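You operate a simulated robot arm through the tools that you are given. There is no shell and no other tool.

You run a simulated robot arm. Do the job below in one go: nothing can be reset, and whatever is moved stays where it is left.

Task
Replace the bracket's brown bolt with the green one, oiled and tight.
Fine: brown bolt in the waste tub, rust patch wiped, pad stack back. Set down upright: blue pad stack. What is to be rubbed or washed off counts as gone when no trace of it is left.

Only the result counts: the job must be done as asked and must still hold three seconds after the hand-in. Knocking over, shifting, dropping, spilling or breaking anything else fails it.

Robot
A 7-joint arm with a two-finger parallel gripper, fixed in place. Base frame: the origin is on the floor under the middle of its stand, x ahead of it, y to its left, z up; the work surface is at about z = 930. Units: mm, degrees, N and s.
With the tool pointing down near the work surface it reaches from about 100 to 620 mm from the base axis. Its first joint turns from -66.0 to 66.0 degrees. Payload 1.57 kg.
Tool frame: the origin (TCP) lies between the finger pads and is the grasp point; the fingertips stand 30 mm ahead of it; z points along the fingers, y is the line along which they close. Largest opening 80 mm; finger width 17, thickness 12; the body of the gripper, 40 by 82 mm, starts 80 mm behind the TCP.
Orientation is told as [roll, pitch, yaw] about the base's x, y, z axes, in that order, counted from this pose: with the fingers straight down and closing along the base's y, the tool's x points along the base's -x, its y along +y and its z along -z.

Tools
- The arm moves only by the tool send_rows. Its argument "plan" is a list that holds one entry, the list of rows, each a list of 7 numbers: the shift along the tool's x, y, z in mm, then the turn, a rotation vector about the tool's x, y, z in degrees, then the gripper command, from -1 (shut) to 1 (fully open), values between in proportion. In form: [[[x, y, z, wx, wy, wz, gripper], ...]]. A call has 1 to 20 rows; each row is the pose to reach, as a shift and turn from the pose commanded when the call began, along the tool's axes at that moment. A row lasts 0.2 s, in which the tool goes at most 50 mm and 8.6 degrees; a call with a longer step from one row to the next is refused whole, and so is a gripper value outside its range. Where a pose cannot be reached the arm comes as near as it can. A force on the tool above 70 N (or 10 N above the force at the start of the call, whichever is more), or a blocked arm, ends the call early, and 0.2 s more pass. Each finger travels about 72 mm/s and halts on what it meets, pressing with about 23 N; the grip force reading is that of the motor and also rises with nothing between the fingers. The clock runs only during rows and for 0.2 s after the last one: add rows that repeat a pose to give the fingers time. It gives the time, the measured TCP pose, the force on the tool (base axes), the opening and the grip force at its end, in the units of the frame above (readings bear some noise), with the torque about the TCP (base axes, N m) and any sound that the robot's microphone picked up.
- Cameras (640 x 400 px; columns grow to the right, rows downward): "scene" is fixed at [62, 433, 1432.5]; the picture's right is [-0.74, -0.68, 0.00], its down [-0.32, 0.34, -0.88] and it looks along [0.60, -0.65, -0.47] (base axes); focal length 339 px, centre (320, 200). "wrist" rides on the gripper at [72, -7, -122] in the tool frame; the picture's right is [0.09, 1.00, 0.00], its down [-0.84, 0.08, -0.54] and it looks along [-0.54, 0.05, 0.84] (tool axes); focal length 238 px, centre (320, 200). There is no depth. A picture from a camera that has moved, and an enlarged one, comes with that camera's place and axes in the base frame and with its lens.
- camera(camera): a new picture of that camera. The clock stands still meanwhile.
- close_up(camera, box): a new picture of the part [left, top, right, bottom] of that camera's present view, enlarged. The clock stands still meanwhile.
- finish_job(): hands the job in; it is judged then, once.

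Nothing tells you positions but the pictures and the camera data. Unless the task says otherwise, let go and move clear before handing in.

The tools are called as name(argument=value, ...) on one line, values as JSON. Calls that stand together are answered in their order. send_rows: Moves the arm, as the interface text tells. Its arguments: {"type":"object","properties":{"plan":{"type":"array","items":{"type":"array","items":{"type":"array","items":{"type":"number"}}}}},"required":["plan"]} The other tools are called the same way: camera (camera) takes a picture; close_up (camera, box) takes an enlarged picture of a part of a camera's view; finish_job () hands the job in.

At the start:

```text
time: 0.0
tool_pos: [384.1, 57.2, 1215.5]
tool_rot: [-0.1, 0.0, 0.0]
wrist_force: [-0.5, -0.7, -0.1]
wrist_torque: [-0.02, 0.02, -0.01]
width: 79.9
gripper_force: 0.0
```

scene: 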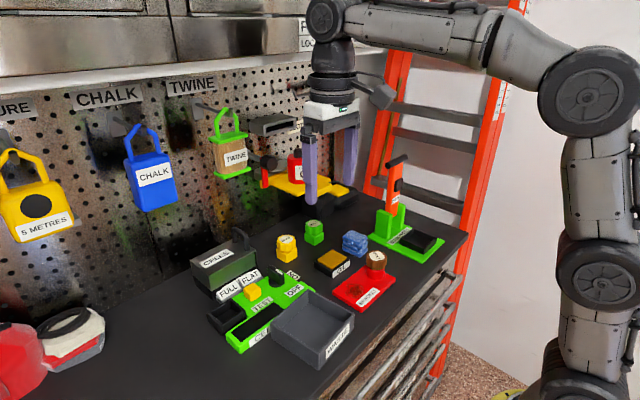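
wrist: 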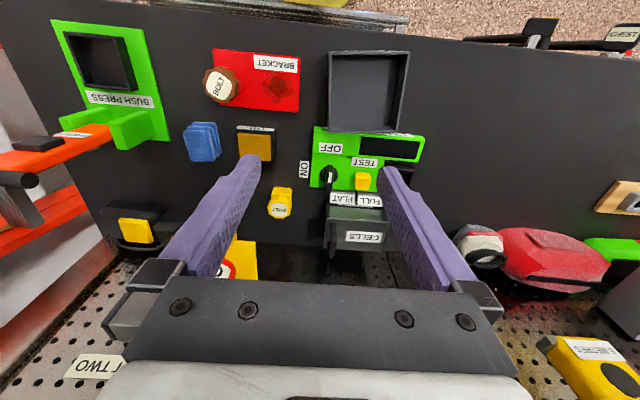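

I see a bench with a red bracket carrying a brown bolt and a rust patch, yellow and green bolts, a blue pad stack, an oil pad (brown/yellow), and a waste tub. I'll take close-ups before moving.

close_up(camera="scene", box=[260, 200, 460, 325])

close_up(camera="scene", box=[180, 220, 380, 380])

close_up(camera="wrist", box=[160, 30, 320, 230])

close_up(camera="wrist", box=[280, 40, 440, 260])

```text
3.20 times, centred on (360, 262) of scene
camera zoom: at [62.0, 433.0, 1432.5], right [-0.74, -0.68, 0.0], down [-0.32, 0.34, -0.88], along [0.6, -0.65, -0.47], focal length 1086 px, centre (192, 0)
```

zoom: 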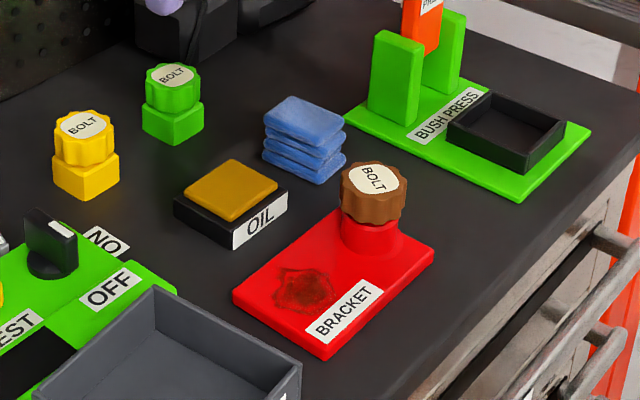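

```text
2.50 times, centred on (280, 300) of scene
camera zoom: at [62.0, 433.0, 1432.5], right [-0.74, -0.68, 0.0], down [-0.32, 0.34, -0.88], along [0.6, -0.65, -0.47], focal length 848 px, centre (420, -50)
```

zoom: 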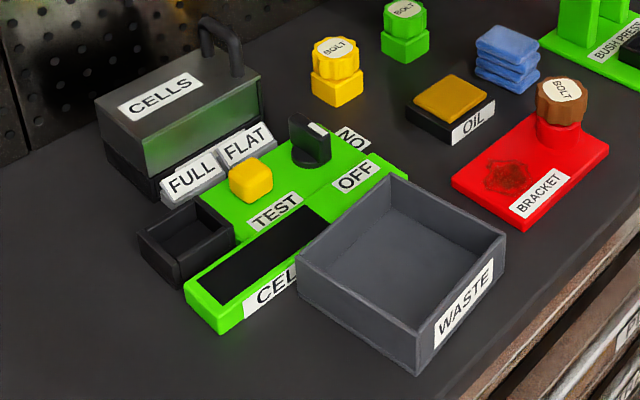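

```text
2.00 times, centred on (240, 130) of wrist
camera zoom: at [310.9, 51.9, 1337.9], right [-0.09, 1.0, 0.0], down [0.84, 0.08, 0.54], along [0.54, 0.05, -0.84], focal length 477 px, centre (480, 340)
```

zoom: 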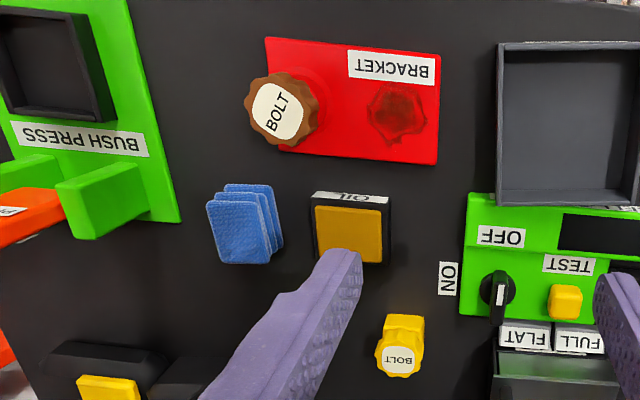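

```text
1.82 times, centred on (360, 150) of wrist
camera zoom: at [310.9, 51.9, 1337.9], right [-0.09, 1.0, 0.0], down [0.84, 0.08, 0.54], along [0.54, 0.05, -0.84], focal length 433 px, centre (247, 291)
```

zoom: 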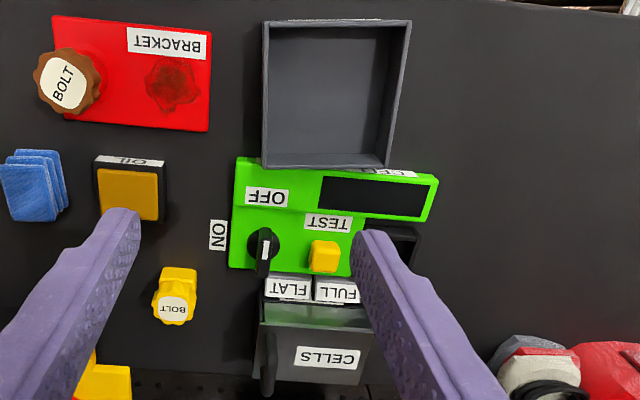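

Brown bolt is at about (366,-78), top z≈990; the green bolt at about (566,-89), hidden by the left finger in the wrist view. I'll move the wrist camera closer to the bracket for a better look.

send_rows(plan=[[[21.5, -19, 18, 0, 0, 0, 1], [43, -38, 36, 0, 0, 0, 1], [64.5, -57.5, 54, 0, 0, 0, 1], [86, -76, 72, 0, 0, 0, 1], [107.5, -95, 90, 0, 0, 0, 1], [129, -115, 105, 0, 0, 0, 1], [129, -115, 105, 0, 0, 0, 1]]])

camera(camera="wrist")

camera(camera="scene")

```text
time: 1.6
tool_pos: [254.1, -56.1, 1110.6]
tool_rot: [0.0, 0.0, 0.0]
wrist_force: [-0.4, -0.6, -0.5]
wrist_torque: [0.01, 0.02, 0.03]
width: 79.9
gripper_force: 0.1
```

```text
taken
camera wrist: at [181.9, -61.9, 1232.2], right [-0.09, 1.0, 0.0], down [0.84, 0.08, 0.54], along [0.54, 0.05, -0.84], focal length 238 px, centre (320, 200)
```

wrist: 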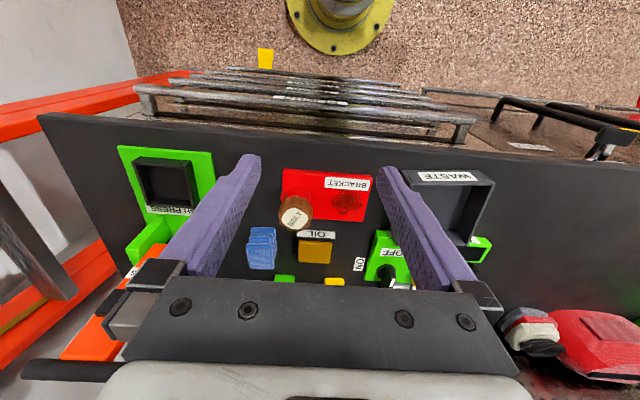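

```text
taken
```

scene: 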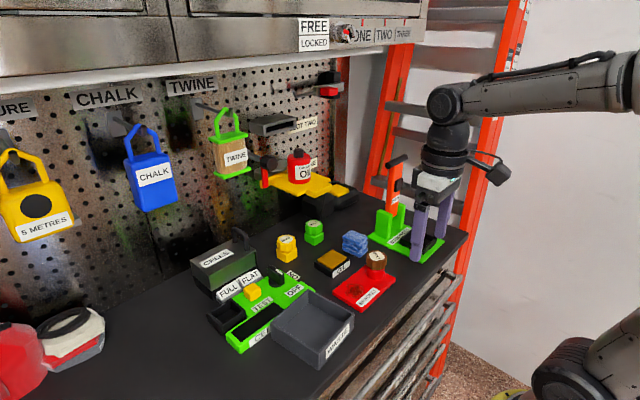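

The wrist camera now looks along the bracket. I'll take enlarged views of bracket, pads, oil pad and the back items.

close_up(camera="wrist", box=[240, 160, 400, 290])

close_up(camera="scene", box=[240, 130, 400, 230])

close_up(camera="scene", box=[330, 220, 410, 320])

close_up(camera="scene", box=[270, 210, 370, 290])

```text
3.08 times, centred on (320, 225) of wrist
camera zoom: at [181.9, -61.9, 1232.2], right [-0.09, 1.0, 0.0], down [0.84, 0.08, 0.54], along [0.54, 0.05, -0.84], focal length 733 px, centre (320, 123)
```

zoom: 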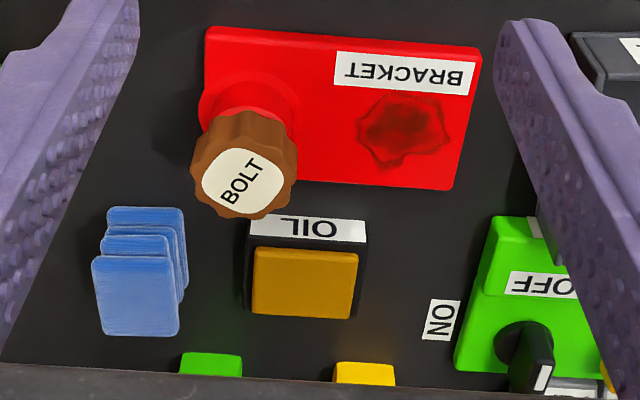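

```text
4.00 times, centred on (320, 180) of scene
camera zoom: at [62.0, 433.0, 1432.5], right [-0.74, -0.68, 0.0], down [-0.32, 0.34, -0.88], along [0.6, -0.65, -0.47], focal length 1357 px, centre (320, 280)
```

zoom: 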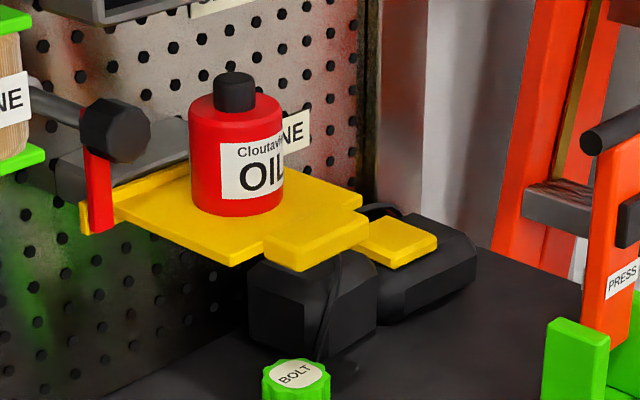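

```text
4.00 times, centred on (370, 270) of scene
camera zoom: at [62.0, 433.0, 1432.5], right [-0.74, -0.68, 0.0], down [-0.32, 0.34, -0.88], along [0.6, -0.65, -0.47], focal length 1357 px, centre (120, -80)
```

zoom: 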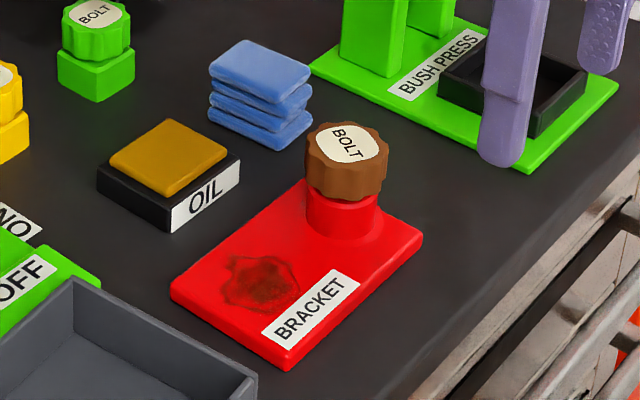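

```text
5.00 times, centred on (320, 250) of scene
camera zoom: at [62.0, 433.0, 1432.5], right [-0.74, -0.68, 0.0], down [-0.32, 0.34, -0.88], along [0.6, -0.65, -0.47], focal length 1696 px, centre (320, -50)
```

zoom: 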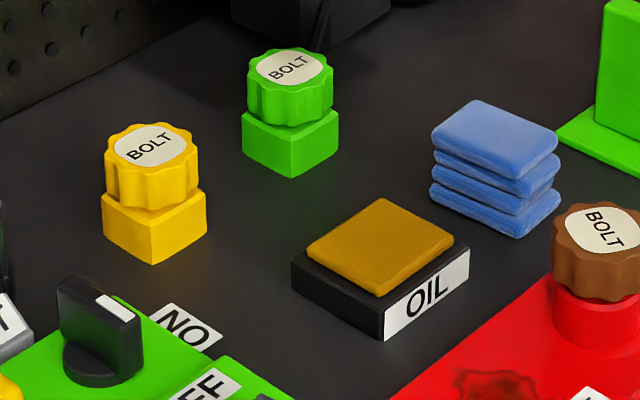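

The geometry is clear: bolt head ≈42 mm wide on a boss, z≈966–990; pad stack near (463,-129), oil pad near (464,-43), waste tub near (358,125). I'll go above the brown bolt and check the centring.

send_rows(plan=[[[-30, -6, 10, 0, 0, 0, 1], [-60, -12, 25, 0, 0, 0, 1], [-90, -18, 45, 0, 0, 0, 1], [-112.9, -21.9, 60.6, 0, 0, 0, 1], [-112.9, -21.9, 60.6, 0, 0, 0, 1]]])

camera(camera="wrist")

close_up(camera="scene", box=[300, 160, 460, 320])

```text
time: 2.8
tool_pos: [366.5, -81.0, 1050.7]
tool_rot: [0.0, 0.0, 0.0]
wrist_force: [0.0, -0.2, 0.6]
wrist_torque: [-0.01, 0.03, 0.01]
width: 79.7
gripper_force: 0.1
```

```text
taken
camera wrist: at [293.6, -86.5, 1172.2], right [-0.09, 1.0, 0.0], down [0.84, 0.08, 0.54], along [0.54, 0.05, -0.84], focal length 238 px, centre (320, 200)
```

wrist: 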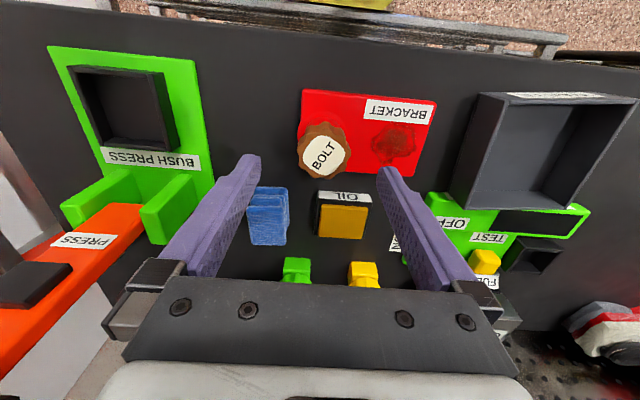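

```text
2.50 times, centred on (380, 240) of scene
camera zoom: at [62.0, 433.0, 1432.5], right [-0.74, -0.68, 0.0], down [-0.32, 0.34, -0.88], along [0.6, -0.65, -0.47], focal length 848 px, centre (170, 100)
```

zoom: 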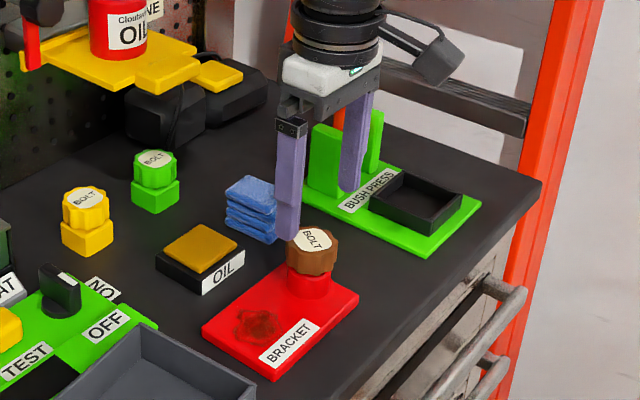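

close_up(camera="wrist", box=[280, 80, 440, 180])

close_up(camera="wrist", box=[240, 170, 400, 290])

```text
4.00 times, centred on (360, 130) of wrist
camera zoom: at [293.6, -86.5, 1172.2], right [-0.09, 1.0, 0.0], down [0.84, 0.08, 0.54], along [0.54, 0.05, -0.84], focal length 953 px, centre (160, 480)
```

zoom: 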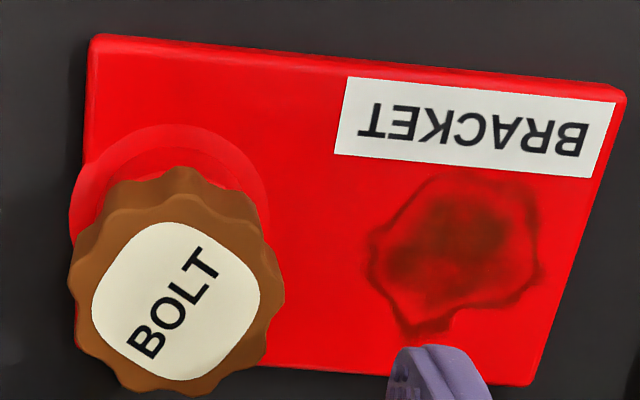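

```text
3.33 times, centred on (320, 230) of wrist
camera zoom: at [293.6, -86.5, 1172.2], right [-0.09, 1.0, 0.0], down [0.84, 0.08, 0.54], along [0.54, 0.05, -0.84], focal length 794 px, centre (320, 100)
```

zoom: 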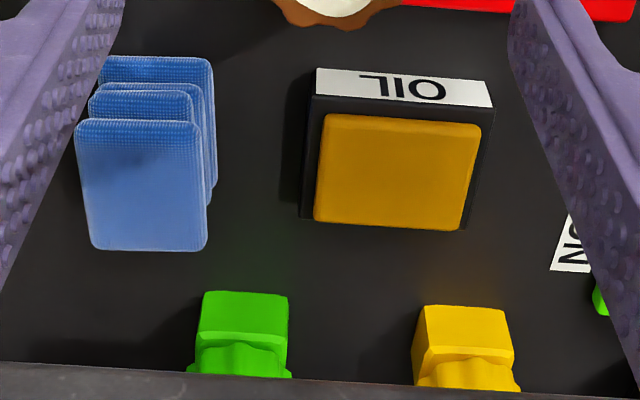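

Relative to the wrist view the bolt sits about 1 mm further in x and 2.7 mm in y from the tool axis. I'll shift that, descend so that the fingertips straddle the head only (TCP z≈997), and close.

send_rows(plan=[[[-1, 2.7, 0, 0, 0, 0, 1], [-1, 2.7, 20, 0, 0, 0, 1], [-1, 2.7, 40, 0, 0, 0, 1], [-1, 2.7, 53, 0, 0, 0, 1], [-1, 2.7, 53, 0, 0, 0, 1]]])

close_up(camera="scene", box=[320, 200, 440, 300])

camera(camera="wrist")

```text
time: 4.0
tool_pos: [368.1, -76.7, 997.3]
tool_rot: [-0.1, 0.1, 0.0]
wrist_force: [-0.3, -0.5, -0.3]
wrist_torque: [0.0, 0.02, -0.02]
width: 80.1
gripper_force: 0.0
```

```text
4.00 times, centred on (380, 250) of scene
camera zoom: at [62.0, 433.0, 1432.5], right [-0.74, -0.68, 0.0], down [-0.32, 0.34, -0.88], along [0.6, -0.65, -0.47], focal length 1357 px, centre (80, 0)
```

zoom: 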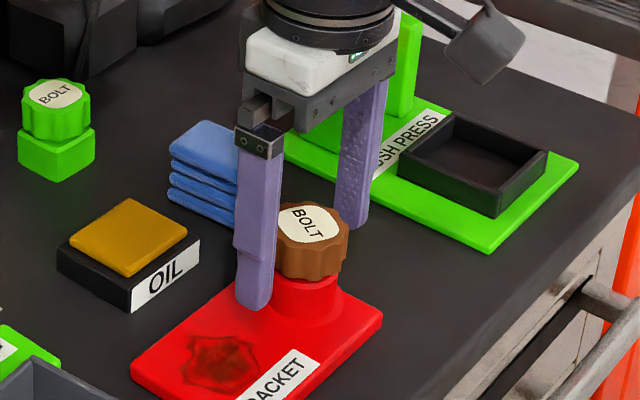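

```text
taken
camera wrist: at [295.2, -82.7, 1119.1], right [-0.09, 1.0, 0.0], down [0.84, 0.08, 0.54], along [0.54, 0.05, -0.84], focal length 238 px, centre (320, 200)
```

wrist: 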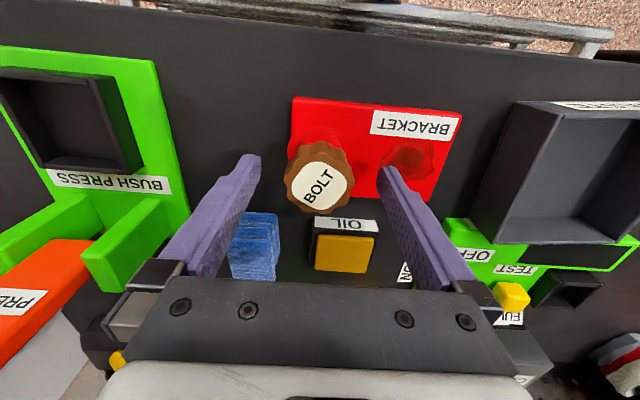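

The bolt is centred between the fingers. I'll close on the head and then turn it a little counter-clockwise to test.

send_rows(plan=[[[0, 0, 0, 0, 0, 0, -1], [0, 0, 0, 0, 0, 0, -1], [0, 0, 0, 0, 0, 0, -1], [0, 0, 0, 0, 0, 0, -1]]])

send_rows(plan=[[[0, 0, 0, 0, 0, -8, -1], [0, 0, 0, 0, 0, -16, -1], [0, 0, 0, 0, 0, -24, -1], [0, 0, 0, 0, 0, -32, -1], [0, 0, 0, 0, 0, -40, -1]]])

close_up(camera="scene", box=[320, 200, 440, 300])

camera(camera="wrist")

```text
time: 5.0
tool_pos: [368.5, -77.4, 998.0]
tool_rot: [0.0, 0.0, 0.0]
wrist_force: [-0.2, -7.6, -1.3]
wrist_torque: [-0.15, 0.02, 0.06]
width: 40.6
gripper_force: 22.9
```

```text
time: 6.2
tool_pos: [368.0, -77.2, 998.1]
tool_rot: [0.1, 0.2, 40.1]
wrist_force: [-2.2, -13.9, -5.0]
wrist_torque: [-0.29, 0.08, -0.02]
width: 40.7
gripper_force: 22.8
```

```text
4.00 times, centred on (380, 250) of scene
camera zoom: at [62.0, 432.6, 1432.6], right [-0.74, -0.68, 0.0], down [-0.32, 0.34, -0.88], along [0.6, -0.65, -0.47], focal length 1357 px, centre (80, 0)
```

zoom: 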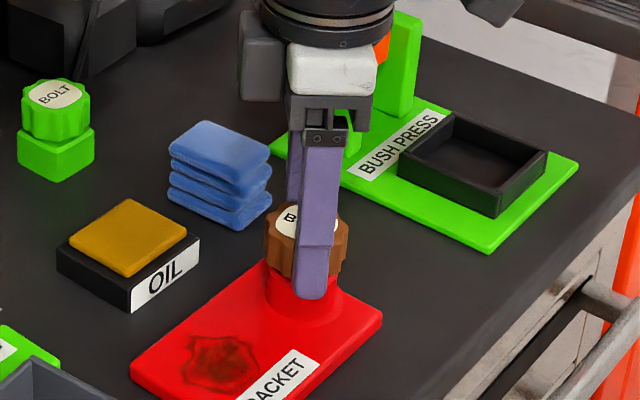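

```text
taken
camera wrist: at [316.6, -127.9, 1119.4], right [-0.71, 0.7, 0.0], down [0.59, 0.6, 0.54], along [0.38, 0.39, -0.84], focal length 238 px, centre (320, 200)
```

wrist: 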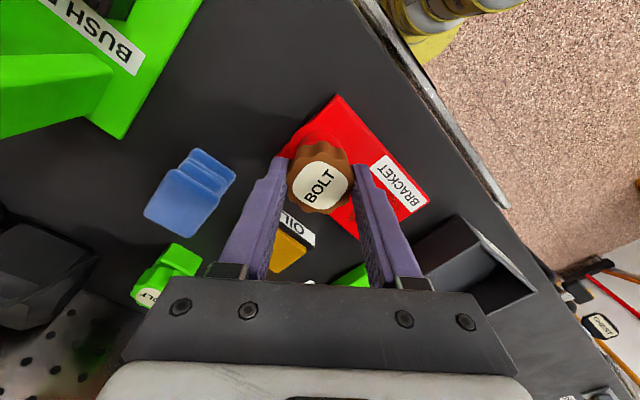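

The bolt turned with the gripper (label keeps its place in the wrist view) at low torque. I'll continue counter-clockwise with a 1 mm centring correction and watch the vertical force.

send_rows(plan=[[[0.64, -0.77, 0, 0, 0, -8, -1], [0.64, -0.77, 0, 0, 0, -16, -1], [0.64, -0.77, 0, 0, 0, -24, -1], [0.64, -0.77, 0, 0, 0, -32, -1], [0.64, -0.77, 0, 0, 0, -40, -1], [0.64, -0.77, 0, 0, 0, -48, -1]]])

close_up(camera="scene", box=[320, 200, 440, 300])

camera(camera="wrist")

```text
time: 7.6
tool_pos: [367.6, -77.1, 997.9]
tool_rot: [0.1, 0.0, 88.1]
wrist_force: [-9.5, -4.2, 2.6]
wrist_torque: [-0.14, 0.26, -0.03]
width: 41.0
gripper_force: 23.5
```

```text
4.00 times, centred on (380, 250) of scene
camera zoom: at [61.7, 432.9, 1432.5], right [-0.74, -0.68, 0.0], down [-0.32, 0.34, -0.88], along [0.6, -0.65, -0.47], focal length 1357 px, centre (80, 0)
```

zoom: 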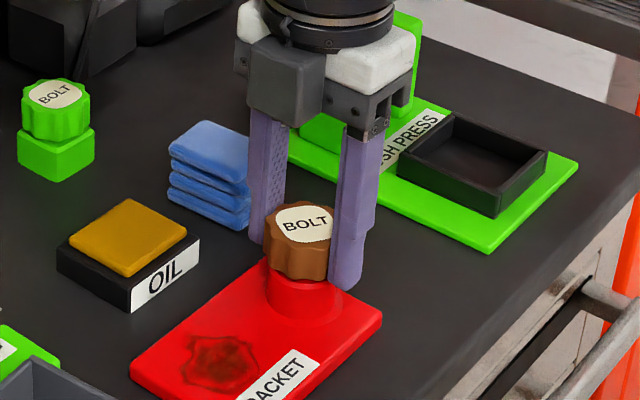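

```text
taken
camera wrist: at [371.6, -148.6, 1119.2], right [-1.0, -0.06, 0.0], down [-0.05, 0.84, 0.54], along [-0.03, 0.54, -0.84], focal length 238 px, centre (320, 200)
```

wrist: 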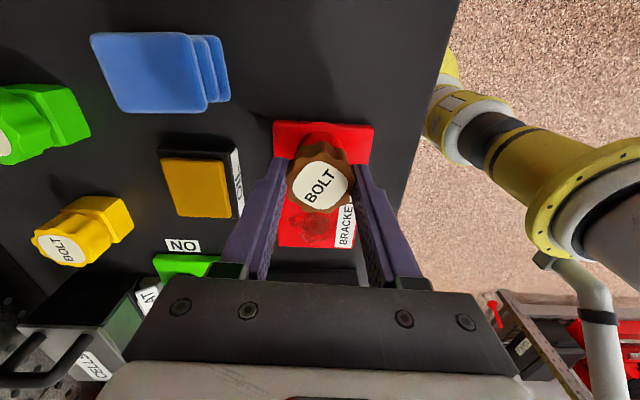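

The bolt has turned about 88° so far. I'll keep turning, with another small centring correction, to see how far the wrist goes.

send_rows(plan=[[[0.3, 1.0, 0, 0, 0, -8, -1], [0.3, 1.0, 0, 0, 0, -16, -1], [0.3, 1.0, 0, 0, 0, -24, -1], [0.3, 1.0, 0, 0, 0, -32, -1], [0.3, 1.0, 0, 0, 0, -40, -1], [0.3, 1.0, 0, 0, 0, -48, -1], [0.3, 1.0, 0, 0, 0, -56, -1], [0.3, 1.0, 0, 0, 0, -64, -1], [0.3, 1.0, 0, 0, 0, -72, -1], [0.3, 1.0, 0, 0, 0, -80, -1]]])

close_up(camera="scene", box=[320, 200, 440, 300])

camera(camera="wrist")

```text
time: 9.8
tool_pos: [366.6, -73.7, 994.6]
tool_rot: [1.9, 0.1, 163.7]
wrist_force: [-6.1, -14.4, 5.5]
wrist_torque: [-0.6, 0.24, -0.01]
width: 39.9
gripper_force: 22.9
out of reach, approached as far as the arm can: row 10
stopped in row 10: the force on the tool passed its limit at 92 N (the readings are from after the stop); the commanded pose is now the measured one
```

```text
4.00 times, centred on (380, 250) of scene
camera zoom: at [61.7, 432.6, 1432.6], right [-0.74, -0.68, 0.0], down [-0.32, 0.34, -0.88], along [0.6, -0.65, -0.47], focal length 1357 px, centre (80, 0)
```

zoom: 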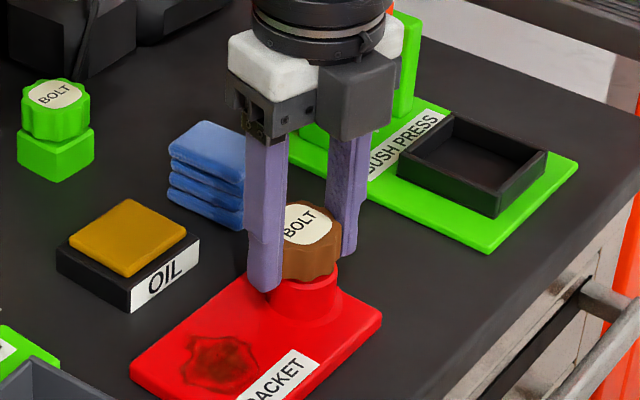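

```text
taken
camera wrist: at [437.8, -82.6, 1117.1], right [-0.19, -0.98, 0.03], down [-0.82, 0.18, 0.54], along [-0.54, 0.08, -0.84], focal length 238 px, centre (320, 200)
```

wrist: 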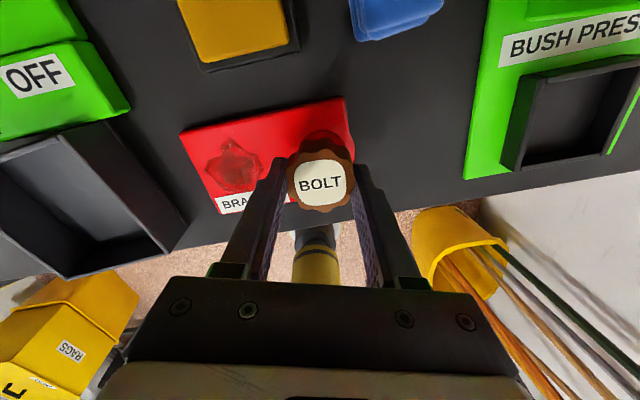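

The wrist limit lies near yaw 160°, and the bolt slipped somewhat at the end. I'll open, lift clear, and turn back to look at the bolt's state.

send_rows(plan=[[[0, 0, 0, 0, 0, 0, 1], [0, 0, 0, 0, 0, 0, 1], [0, 0, 0, 0, 0, 0, 1], [0, 0, 0, 0, 0, 0, 1]]])

send_rows(plan=[[[0, 0, -15, 0, 0, 0, 1], [0, 0, -30, 0, 0, 0, 1], [0, 0, -50, 0, 0, 0, 1], [0, 0, -50, 0, 0, 8, 1], [0, 0, -50, 0, 0, 16, 1], [0, 0, -50, 0, 0, 24, 1], [0, 0, -50, 0, 0, 32, 1], [0, 0, -50, 0, 0, 40, 1], [0, 0, -50, 0, 0, 48, 1], [0, 0, -50, 0, 0, 56, 1], [0, 0, -50, 0, 0, 64, 1], [0, 0, -50, 0, 0, 72, 1]]])

camera(camera="wrist")

close_up(camera="scene", box=[320, 200, 440, 300])

```text
time: 10.8
tool_pos: [368.1, -71.6, 995.9]
tool_rot: [1.8, 0.3, 163.8]
wrist_force: [0.2, -0.5, 1.0]
wrist_torque: [-0.04, 0.03, 0.02]
width: 80.1
gripper_force: 0.1
```

```text
time: 13.4
tool_pos: [368.8, -69.8, 1045.0]
tool_rot: [0.5, 1.6, 91.6]
wrist_force: [-0.3, 0.3, 0.9]
wrist_torque: [-0.02, 0.05, 0.02]
width: 80.1
gripper_force: 0.0
```

```text
taken
camera wrist: at [376.2, -137.1, 1168.6], right [-0.99, -0.12, 0.01], down [-0.1, 0.85, 0.52], along [-0.07, 0.51, -0.86], focal length 238 px, centre (320, 200)
```

wrist: 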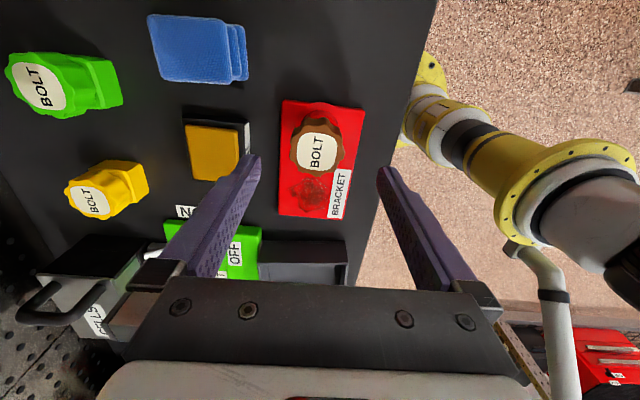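

```text
4.00 times, centred on (380, 250) of scene
camera zoom: at [62.0, 433.0, 1432.5], right [-0.74, -0.68, 0.0], down [-0.32, 0.34, -0.88], along [0.6, -0.65, -0.47], focal length 1357 px, centre (80, 0)
```

zoom: 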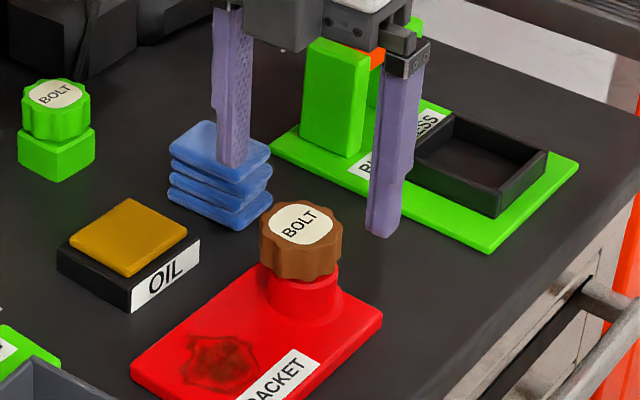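

close_up(camera="scene", box=[350, 240, 410, 290])

close_up(camera="wrist", box=[260, 80, 380, 230])

```text
8.00 times, centred on (380, 265) of scene
camera zoom: at [62.0, 433.0, 1432.5], right [-0.74, -0.68, 0.0], down [-0.32, 0.34, -0.88], along [0.6, -0.65, -0.47], focal length 2714 px, centre (-160, -320)
```

zoom: 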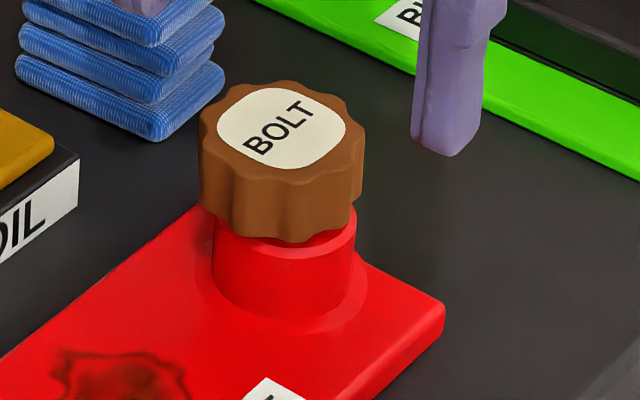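

```text
2.67 times, centred on (320, 155) of wrist
camera zoom: at [376.2, -137.1, 1168.6], right [-0.99, -0.12, 0.01], down [-0.1, 0.85, 0.52], along [-0.07, 0.51, -0.86], focal length 636 px, centre (320, 320)
```

zoom: 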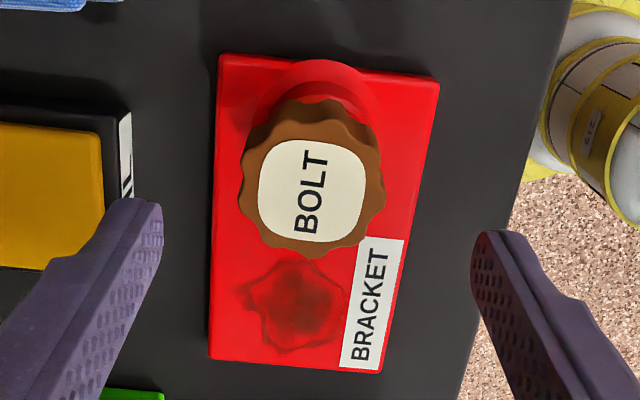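

The bolt now leans slightly and seems loose in its boss after roughly 120° of unscrewing. I'll straighten the tool, turn back to yaw ≈ -75° above the bolt, and check before regrasping.

send_rows(plan=[[[0, 0, 0, 0.43, -1.74, 0, 1], [0, 0, 0, 0.43, -1.74, 0, 1]]])

send_rows(plan=[[[2, -0.5, 0, 0, 0, 8.25, 1], [5, -1.3, 0, 0, 0, 16.5, 1], [5.5, -1.35, 0, 0, 0, 24.75, 1], [5.5, -1.35, 0, 0, 0, 33, 1], [5.5, -1.35, 0, 0, 0, 41.25, 1], [5.5, -1.35, 0, 0, 0, 49.5, 1], [5.5, -1.35, 0, 0, 0, 57.75, 1], [5.5, -1.35, 0, 0, 0, 66, 1], [5.5, -1.35, 0, 0, 0, 74.25, 1], [5.5, -1.35, 0, 0, 0, 82.5, 1], [5.5, -1.35, 0, 0, 0, 90.75, 1], [5.5, -1.35, 0, 0, 0, 99, 1], [5.5, -1.35, 0, 0, 0, 107.25, 1], [5.5, -1.35, 0, 0, 0, 115.5, 1], [5.5, -1.35, 0, 0, 0, 123.75, 1], [5.5, -1.35, 0, 0, 0, 132, 1], [5.5, -1.35, 0, 0, 0, 140.25, 1], [5.5, -1.35, 0, 0, 0, 148.5, 1], [5.5, -1.35, 0, 0, 0, 156.75, 1], [5.5, -1.35, 0, 0, 0, 165, 1]]])

camera(camera="wrist")

close_up(camera="scene", box=[350, 240, 410, 290])

```text
time: 14.0
tool_pos: [368.4, -68.8, 1045.6]
tool_rot: [0.0, -0.1, 91.6]
wrist_force: [-0.3, 0.2, 1.3]
wrist_torque: [-0.02, 0.0, 0.0]
width: 79.9
gripper_force: 0.1
```

```text
time: 18.2
tool_pos: [370.6, -75.6, 1044.1]
tool_rot: [0.0, 0.1, -73.5]
wrist_force: [-0.7, -0.1, 0.1]
wrist_torque: [-0.02, 0.0, 0.03]
width: 80.2
gripper_force: 0.1
```

```text
taken
camera wrist: at [341.6, -8.0, 1166.7], right [0.93, 0.37, 0.0], down [0.31, -0.78, 0.54], along [0.2, -0.5, -0.84], focal length 238 px, centre (320, 200)
```

wrist: 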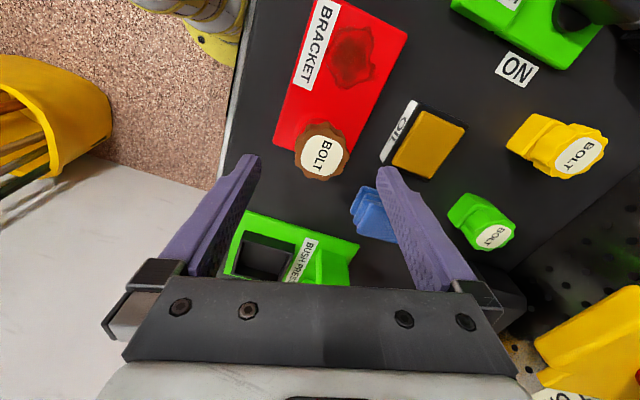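

```text
8.00 times, centred on (380, 265) of scene
camera zoom: at [62.0, 433.0, 1432.5], right [-0.74, -0.68, 0.0], down [-0.32, 0.34, -0.88], along [0.6, -0.65, -0.47], focal length 2714 px, centre (-160, -320)
```

zoom: 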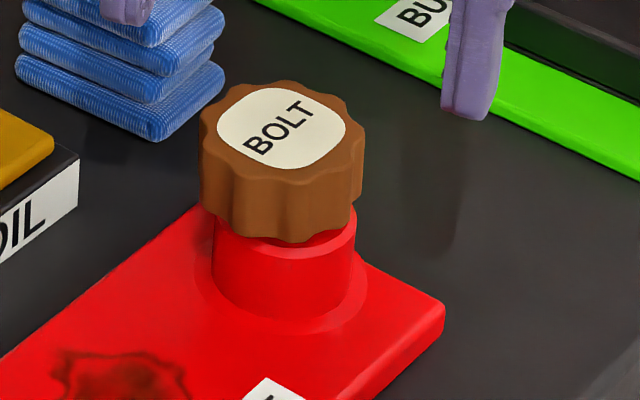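

close_up(camera="wrist", box=[270, 100, 370, 200])

```text
4.00 times, centred on (320, 150) of wrist
camera zoom: at [341.6, -8.0, 1166.7], right [0.93, 0.37, 0.0], down [0.31, -0.78, 0.54], along [0.2, -0.5, -0.84], focal length 953 px, centre (320, 400)
```

zoom: 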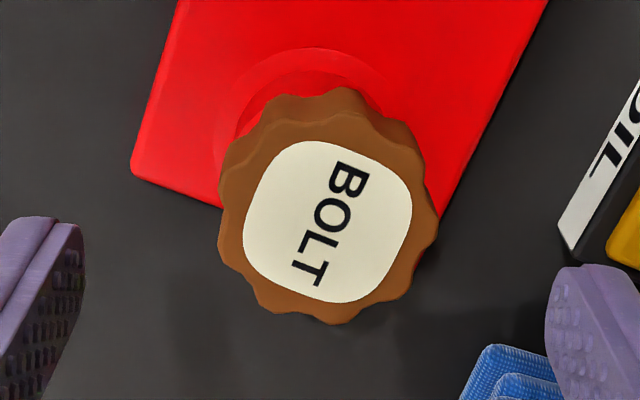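

The head now sits about (370,-74). I'll descend onto it, close, and try a gentle lift to see whether it is free.

send_rows(plan=[[[2.1, 0.6, 10, 0, 0, 0, 1], [2.1, 0.6, 25, 0, 0, 0, 1], [2.1, 0.6, 40, 0, 0, 0, 1], [2.1, 0.6, 48, 0, 0, 0, 1], [2.1, 0.6, 48, 0, 0, 0, 1], [2.1, 0.6, 48, 0, 0, 0, -1], [2.1, 0.6, 48, 0, 0, 0, -1], [2.1, 0.6, 48, 0, 0, 0, -1], [2.1, 0.6, 48, 0, 0, 0, -1]]])

send_rows(plan=[[[0, 0, -1, 0, 0, 0, -1], [0, 0, -2, 0, 0, 0, -1], [0, 0, -3, 0, 0, 0, -1], [0, 0, -3, 0, 0, 0, -1]]])

close_up(camera="scene", box=[350, 240, 410, 290])

camera(camera="wrist")

```text
time: 20.2
tool_pos: [368.3, -72.0, 996.7]
tool_rot: [0.0, 0.1, -73.3]
wrist_force: [-1.2, -0.7, 0.3]
wrist_torque: [-0.04, 0.05, -0.01]
width: 39.8
gripper_force: 22.7
```

```text
time: 21.2
tool_pos: [368.9, -72.0, 999.6]
tool_rot: [-0.1, 0.1, -73.2]
wrist_force: [-2.8, -0.1, -0.6]
wrist_torque: [0.03, 0.13, -0.05]
width: 39.7
gripper_force: 23.2
```

```text
8.00 times, centred on (380, 265) of scene
camera zoom: at [61.9, 433.0, 1432.5], right [-0.74, -0.68, 0.0], down [-0.32, 0.34, -0.88], along [0.6, -0.65, -0.47], focal length 2714 px, centre (-160, -320)
```

zoom: 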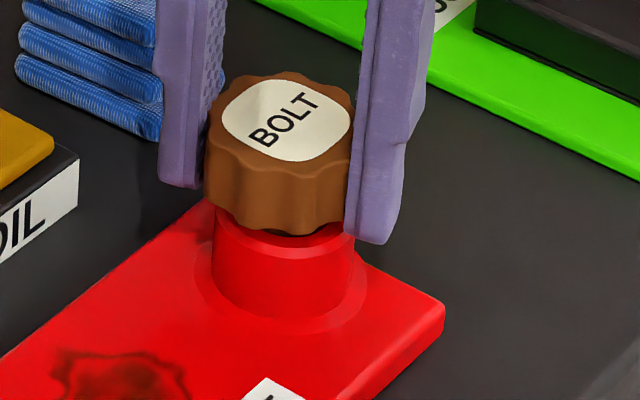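

```text
taken
camera wrist: at [340.9, -5.4, 1121.4], right [0.93, 0.37, 0.0], down [0.31, -0.78, 0.54], along [0.2, -0.5, -0.84], focal length 238 px, centre (320, 200)
```

wrist: 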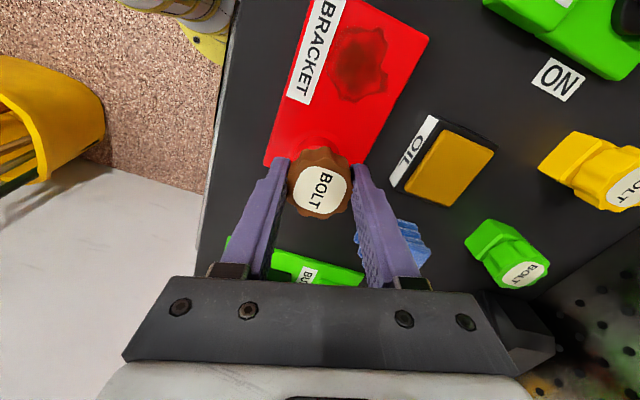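

The head rises freely with a gap under it, so the brown bolt is unscrewed. I'll lift it straight out.

send_rows(plan=[[[0, 0, -5, 0, 0, 0, -1], [0, 0, -10, 0, 0, 0, -1], [0, 0, -16, 0, 0, 0, -1], [0, 0, -24, 0, 0, 0, -1], [0, 0, -34, 0, 0, 0, -1], [0, 0, -44, 0, 0, 0, -1], [0, 0, -54, 0, 0, 0, -1], [0, 0, -64, 0, 0, 0, -1], [0, 0, -64, 0, 0, 0, -1]]])

close_up(camera="scene", box=[320, 190, 440, 290])

camera(camera="wrist")

```text
time: 23.2
tool_pos: [368.6, -73.2, 1064.3]
tool_rot: [0.0, 0.0, -73.3]
wrist_force: [-0.8, 0.6, -0.4]
wrist_torque: [0.01, 0.02, 0.01]
width: 39.5
gripper_force: 22.5
```

```text
4.00 times, centred on (380, 240) of scene
camera zoom: at [62.0, 433.0, 1432.5], right [-0.74, -0.68, 0.0], down [-0.32, 0.34, -0.88], along [0.6, -0.65, -0.47], focal length 1357 px, centre (80, 40)
```

zoom: 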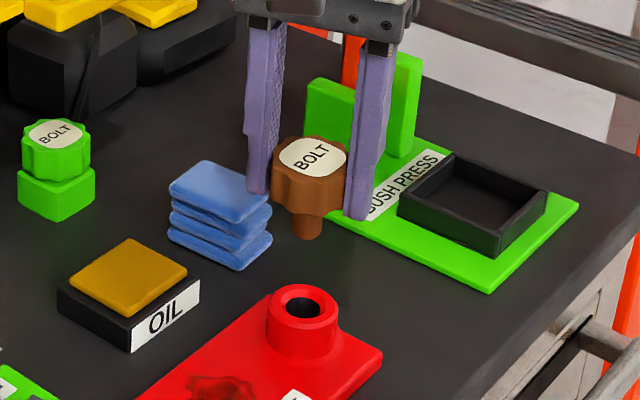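

```text
taken
camera wrist: at [341.1, -5.7, 1185.5], right [0.93, 0.37, 0.0], down [0.31, -0.78, 0.54], along [0.2, -0.5, -0.84], focal length 238 px, centre (320, 200)
```

wrist: 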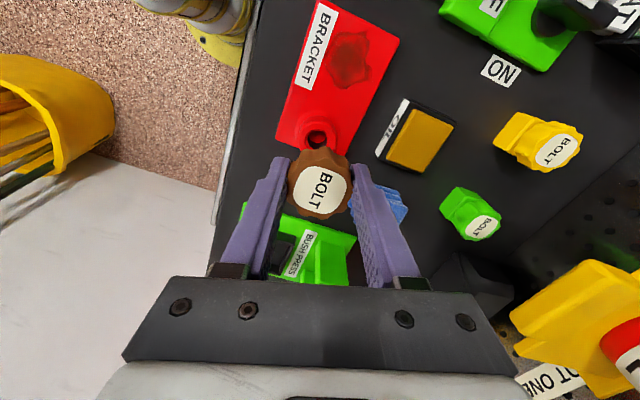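

The bolt is out; its shank is about 15 mm long. I'll carry it over the waste tub at height, rotating back to yaw 0, and look before lowering.

send_rows(plan=[[[19, 4.7, 0, 0, 0, -7.3, -1], [38, 9.4, 0, 0, 0, -14.7, -1], [57, 14.1, 0, 0, 0, -22, -1], [76, 18.8, 0, 0, 0, -29.3, -1], [96, 23.6, 0, 0, 0, -36.7, -1], [115, 28.3, 0, 0, 0, -44, -1], [134, 33, 0, 0, 0, -51.3, -1], [154, 37.7, 0, 0, 0, -58.6, -1], [173, 42.4, 0, 0, 0, -66, -1], [192.6, 47.2, 0, 0, 0, -73.3, -1], [192.6, 47.2, 0, 0, 0, -73.3, -1]]])

camera(camera="wrist")

camera(camera="scene")

```text
time: 25.6
tool_pos: [359.3, 125.6, 1062.7]
tool_rot: [0.1, 0.0, 0.1]
wrist_force: [0.0, 0.3, -0.7]
wrist_torque: [-0.02, 0.01, 0.0]
width: 39.9
gripper_force: 22.2
```

```text
taken
camera wrist: at [287.3, 119.7, 1185.5], right [-0.09, 1.0, 0.0], down [0.84, 0.08, 0.54], along [0.54, 0.05, -0.84], focal length 238 px, centre (320, 200)
```

wrist: 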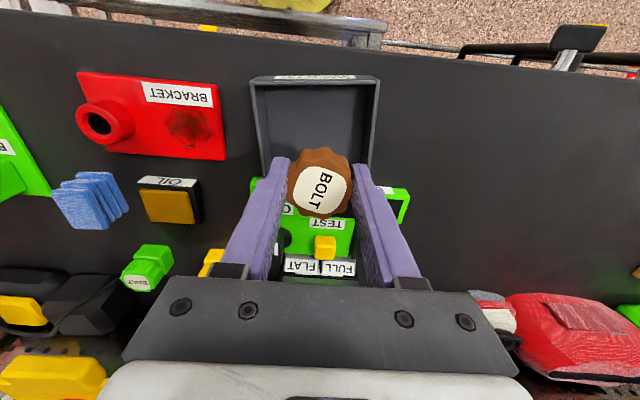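

```text
taken
```

scene: 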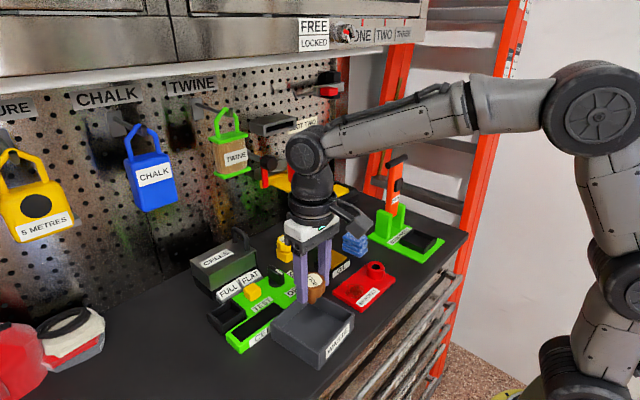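

The gripper is above the tub (centre about (362,120)). I'll lower the bolt inside, open only partly so that the fingers don't touch the walls, and rise.

send_rows(plan=[[[-2, -5, 15, 0, 0, 0, -1], [-2, -5, 35, 0, 0, 0, -1], [-2, -5, 52, 0, 0, 0, -1], [-2, -5, 62, 0, 0, 0, -1], [-2, -5, 68, 0, 0, 0, -1], [-2, -5, 68, 0, 0, 0, -1]]])

close_up(camera="scene", box=[220, 220, 380, 380])

```text
time: 27.0
tool_pos: [360.7, 120.7, 994.9]
tool_rot: [0.1, 0.0, 0.1]
wrist_force: [0.1, 0.3, 0.4]
wrist_torque: [-0.01, 0.01, -0.04]
width: 39.4
gripper_force: 22.9
```

```text
2.50 times, centred on (300, 300) of scene
camera zoom: at [62.0, 433.0, 1432.5], right [-0.74, -0.68, 0.0], down [-0.32, 0.34, -0.88], along [0.6, -0.65, -0.47], focal length 848 px, centre (370, -50)
```

zoom: 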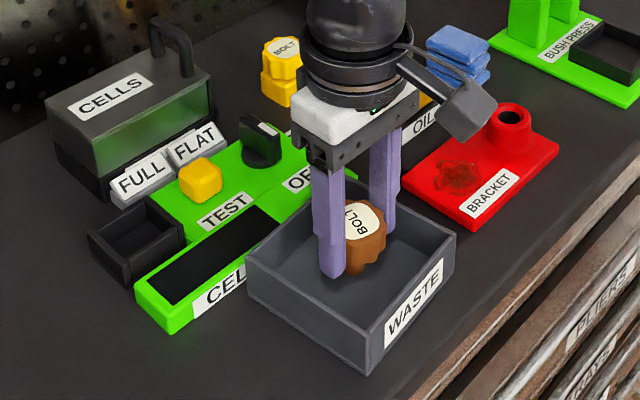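

send_rows(plan=[[[0, 0, 3, 0, 0, 0, -1], [0, 0, 6, 0, 0, 0, -1], [0, 0, 6, 0, 0, 0, -0.3], [0, 0, 6, 0, 0, 0, 0.1], [0, 0, 6, 0, 0, 0, 0.37], [0, 0, 6, 0, 0, 0, 0.37], [0, 0, 6, 0, 0, 0, 0.37]]])

close_up(camera="scene", box=[220, 220, 380, 380])

```text
time: 28.6
tool_pos: [360.9, 119.8, 990.4]
tool_rot: [0.1, 0.1, 0.0]
wrist_force: [-0.6, 0.0, -0.2]
wrist_torque: [-0.02, -0.03, -0.02]
width: 54.9
gripper_force: 0.0
```

```text
2.50 times, centred on (300, 300) of scene
camera zoom: at [62.0, 433.0, 1432.5], right [-0.74, -0.68, 0.0], down [-0.32, 0.34, -0.88], along [0.6, -0.65, -0.47], focal length 848 px, centre (370, -50)
```

zoom: 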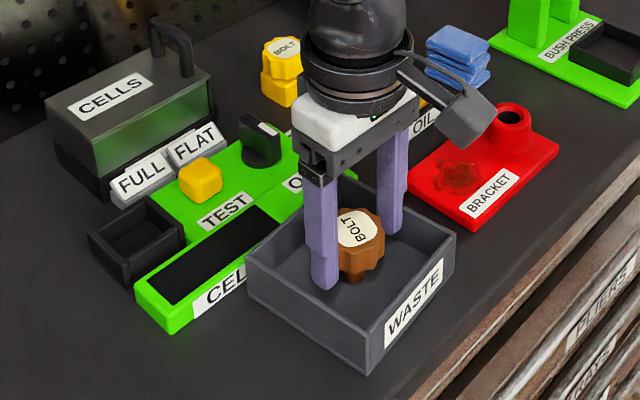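

The brown bolt is released in the tub. I'll rise and go over to the pad stack.

send_rows(plan=[[[0, 0, -25, 0, 0, 0, 0.37], [0, 0, -50, 0, 0, 0, 0.37], [0, 0, -75, 0, 0, 0, 0.37], [-13, -35, -75, 0, 0, 0, 0.37], [-27, -70, -75, 0, 0, 0, 0.37], [-40, -105, -75, 0, 0, 0, 0.37], [-54, -140, -75, 0, 0, 0, 0.37], [-67, -175, -75, 0, 0, 0, 0.37], [-81, -210, -75, 0, 0, 0, 0.37], [-94, -245, -75, 0, 0, 0, 0.37], [-94, -245, -75, 0, 0, 0, 0.37]]])

camera(camera="wrist")

close_up(camera="scene", box=[220, 180, 460, 360])

```text
time: 31.0
tool_pos: [454.2, -125.6, 1063.7]
tool_rot: [0.1, 0.1, 0.0]
wrist_force: [0.6, -0.6, 0.7]
wrist_torque: [0.0, -0.03, -0.02]
width: 54.7
gripper_force: 0.0
```

```text
taken
camera wrist: at [381.6, -132.4, 1186.3], right [-0.09, 1.0, 0.0], down [0.84, 0.08, 0.54], along [0.54, 0.05, -0.84], focal length 238 px, centre (320, 200)
```

wrist: 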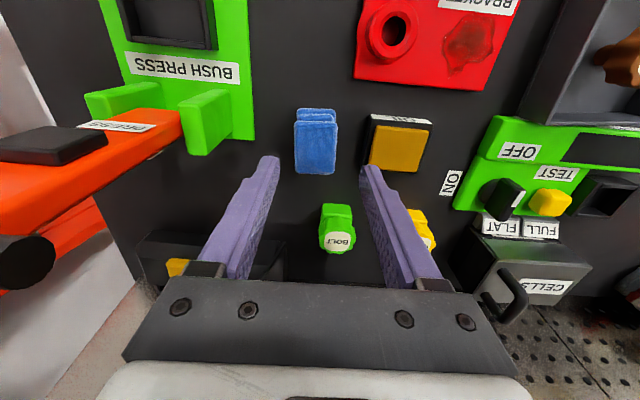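

```text
2.22 times, centred on (340, 270) of scene
camera zoom: at [62.0, 433.0, 1432.5], right [-0.74, -0.68, 0.0], down [-0.32, 0.34, -0.88], along [0.6, -0.65, -0.47], focal length 754 px, centre (276, 44)
```

zoom: 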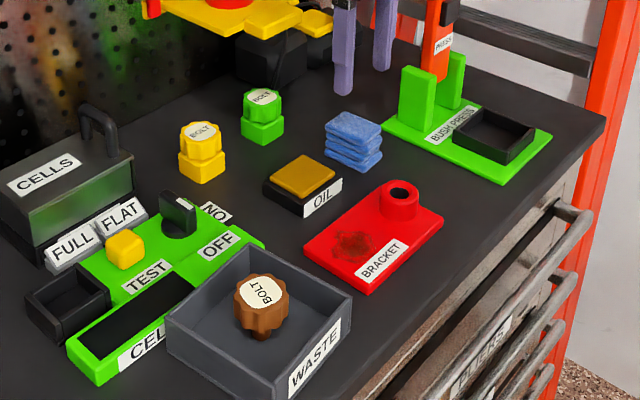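

close_up(camera="wrist", box=[270, 90, 370, 260])

close_up(camera="scene", box=[325, 220, 385, 270])

```text
2.35 times, centred on (320, 175) of wrist
camera zoom: at [381.6, -132.4, 1186.3], right [-0.09, 1.0, 0.0], down [0.84, 0.08, 0.54], along [0.54, 0.05, -0.84], focal length 561 px, centre (320, 259)
```

zoom: 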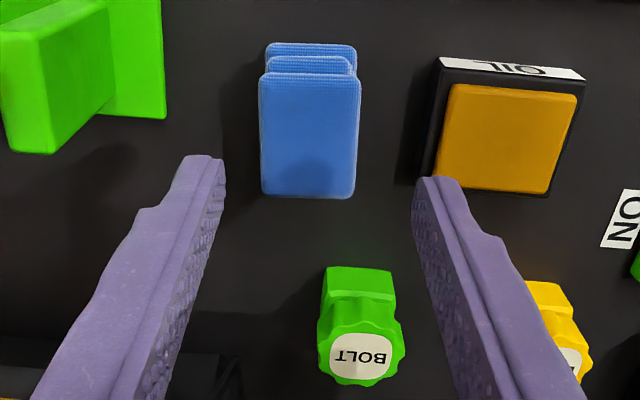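

```text
8.00 times, centred on (355, 245) of scene
camera zoom: at [62.0, 433.0, 1432.5], right [-0.74, -0.68, 0.0], down [-0.32, 0.34, -0.88], along [0.6, -0.65, -0.47], focal length 2714 px, centre (40, -160)
```

zoom: 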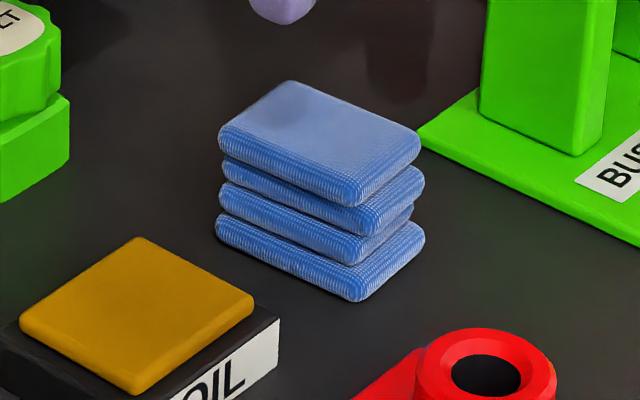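

The pad stack is about 52×41 mm, centred near (463.5,-129), top z≈966. I'll descend with the fingers around it (TCP z≈968) and grip.

send_rows(plan=[[[-9.5, -3.7, 20, 0, 0, 0, 0.4], [-9.5, -3.7, 45, 0, 0, 0, 0.4], [-9.5, -3.7, 65, 0, 0, 0, 0.4], [-9.5, -3.7, 80, 0, 0, 0, 0.4], [-9.5, -3.7, 90, 0, 0, 0, 0.4], [-9.5, -3.7, 95, 0, 0, 0, 0.4], [-9.5, -3.7, 95, 0, 0, 0, 0.4]]])

camera(camera="wrist")

close_up(camera="scene", box=[310, 200, 410, 280])

```text
time: 32.6
tool_pos: [465.7, -129.0, 969.3]
tool_rot: [0.1, 0.0, 0.1]
wrist_force: [-1.1, -1.1, -0.6]
wrist_torque: [0.0, 0.01, 0.02]
width: 56.1
gripper_force: 0.1
```

```text
taken
camera wrist: at [391.8, -135.2, 1091.0], right [-0.09, 1.0, 0.0], down [0.84, 0.08, 0.54], along [0.54, 0.05, -0.84], focal length 238 px, centre (320, 200)
```

wrist: 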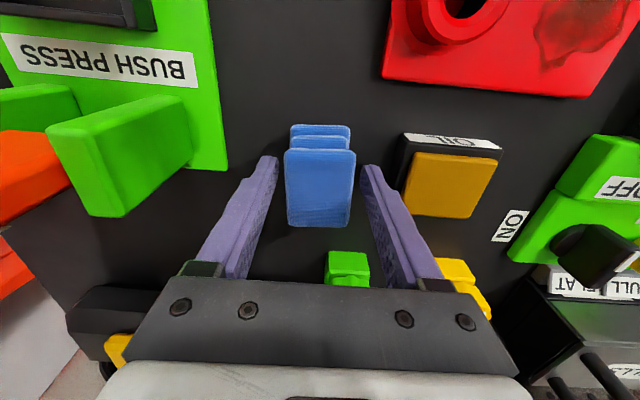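

```text
5.00 times, centred on (360, 240) of scene
camera zoom: at [62.0, 433.0, 1432.5], right [-0.74, -0.68, 0.0], down [-0.32, 0.34, -0.88], along [0.6, -0.65, -0.47], focal length 1696 px, centre (120, 0)
```

zoom: 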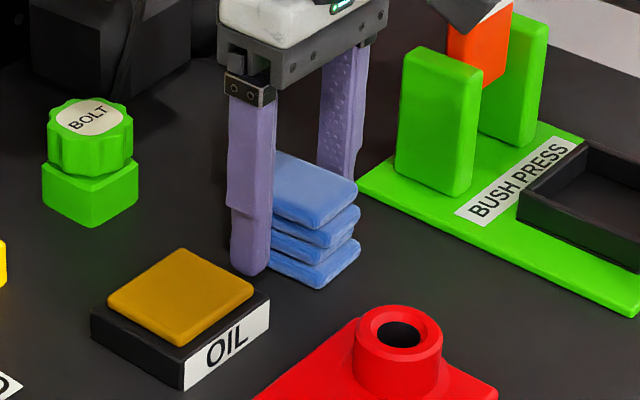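

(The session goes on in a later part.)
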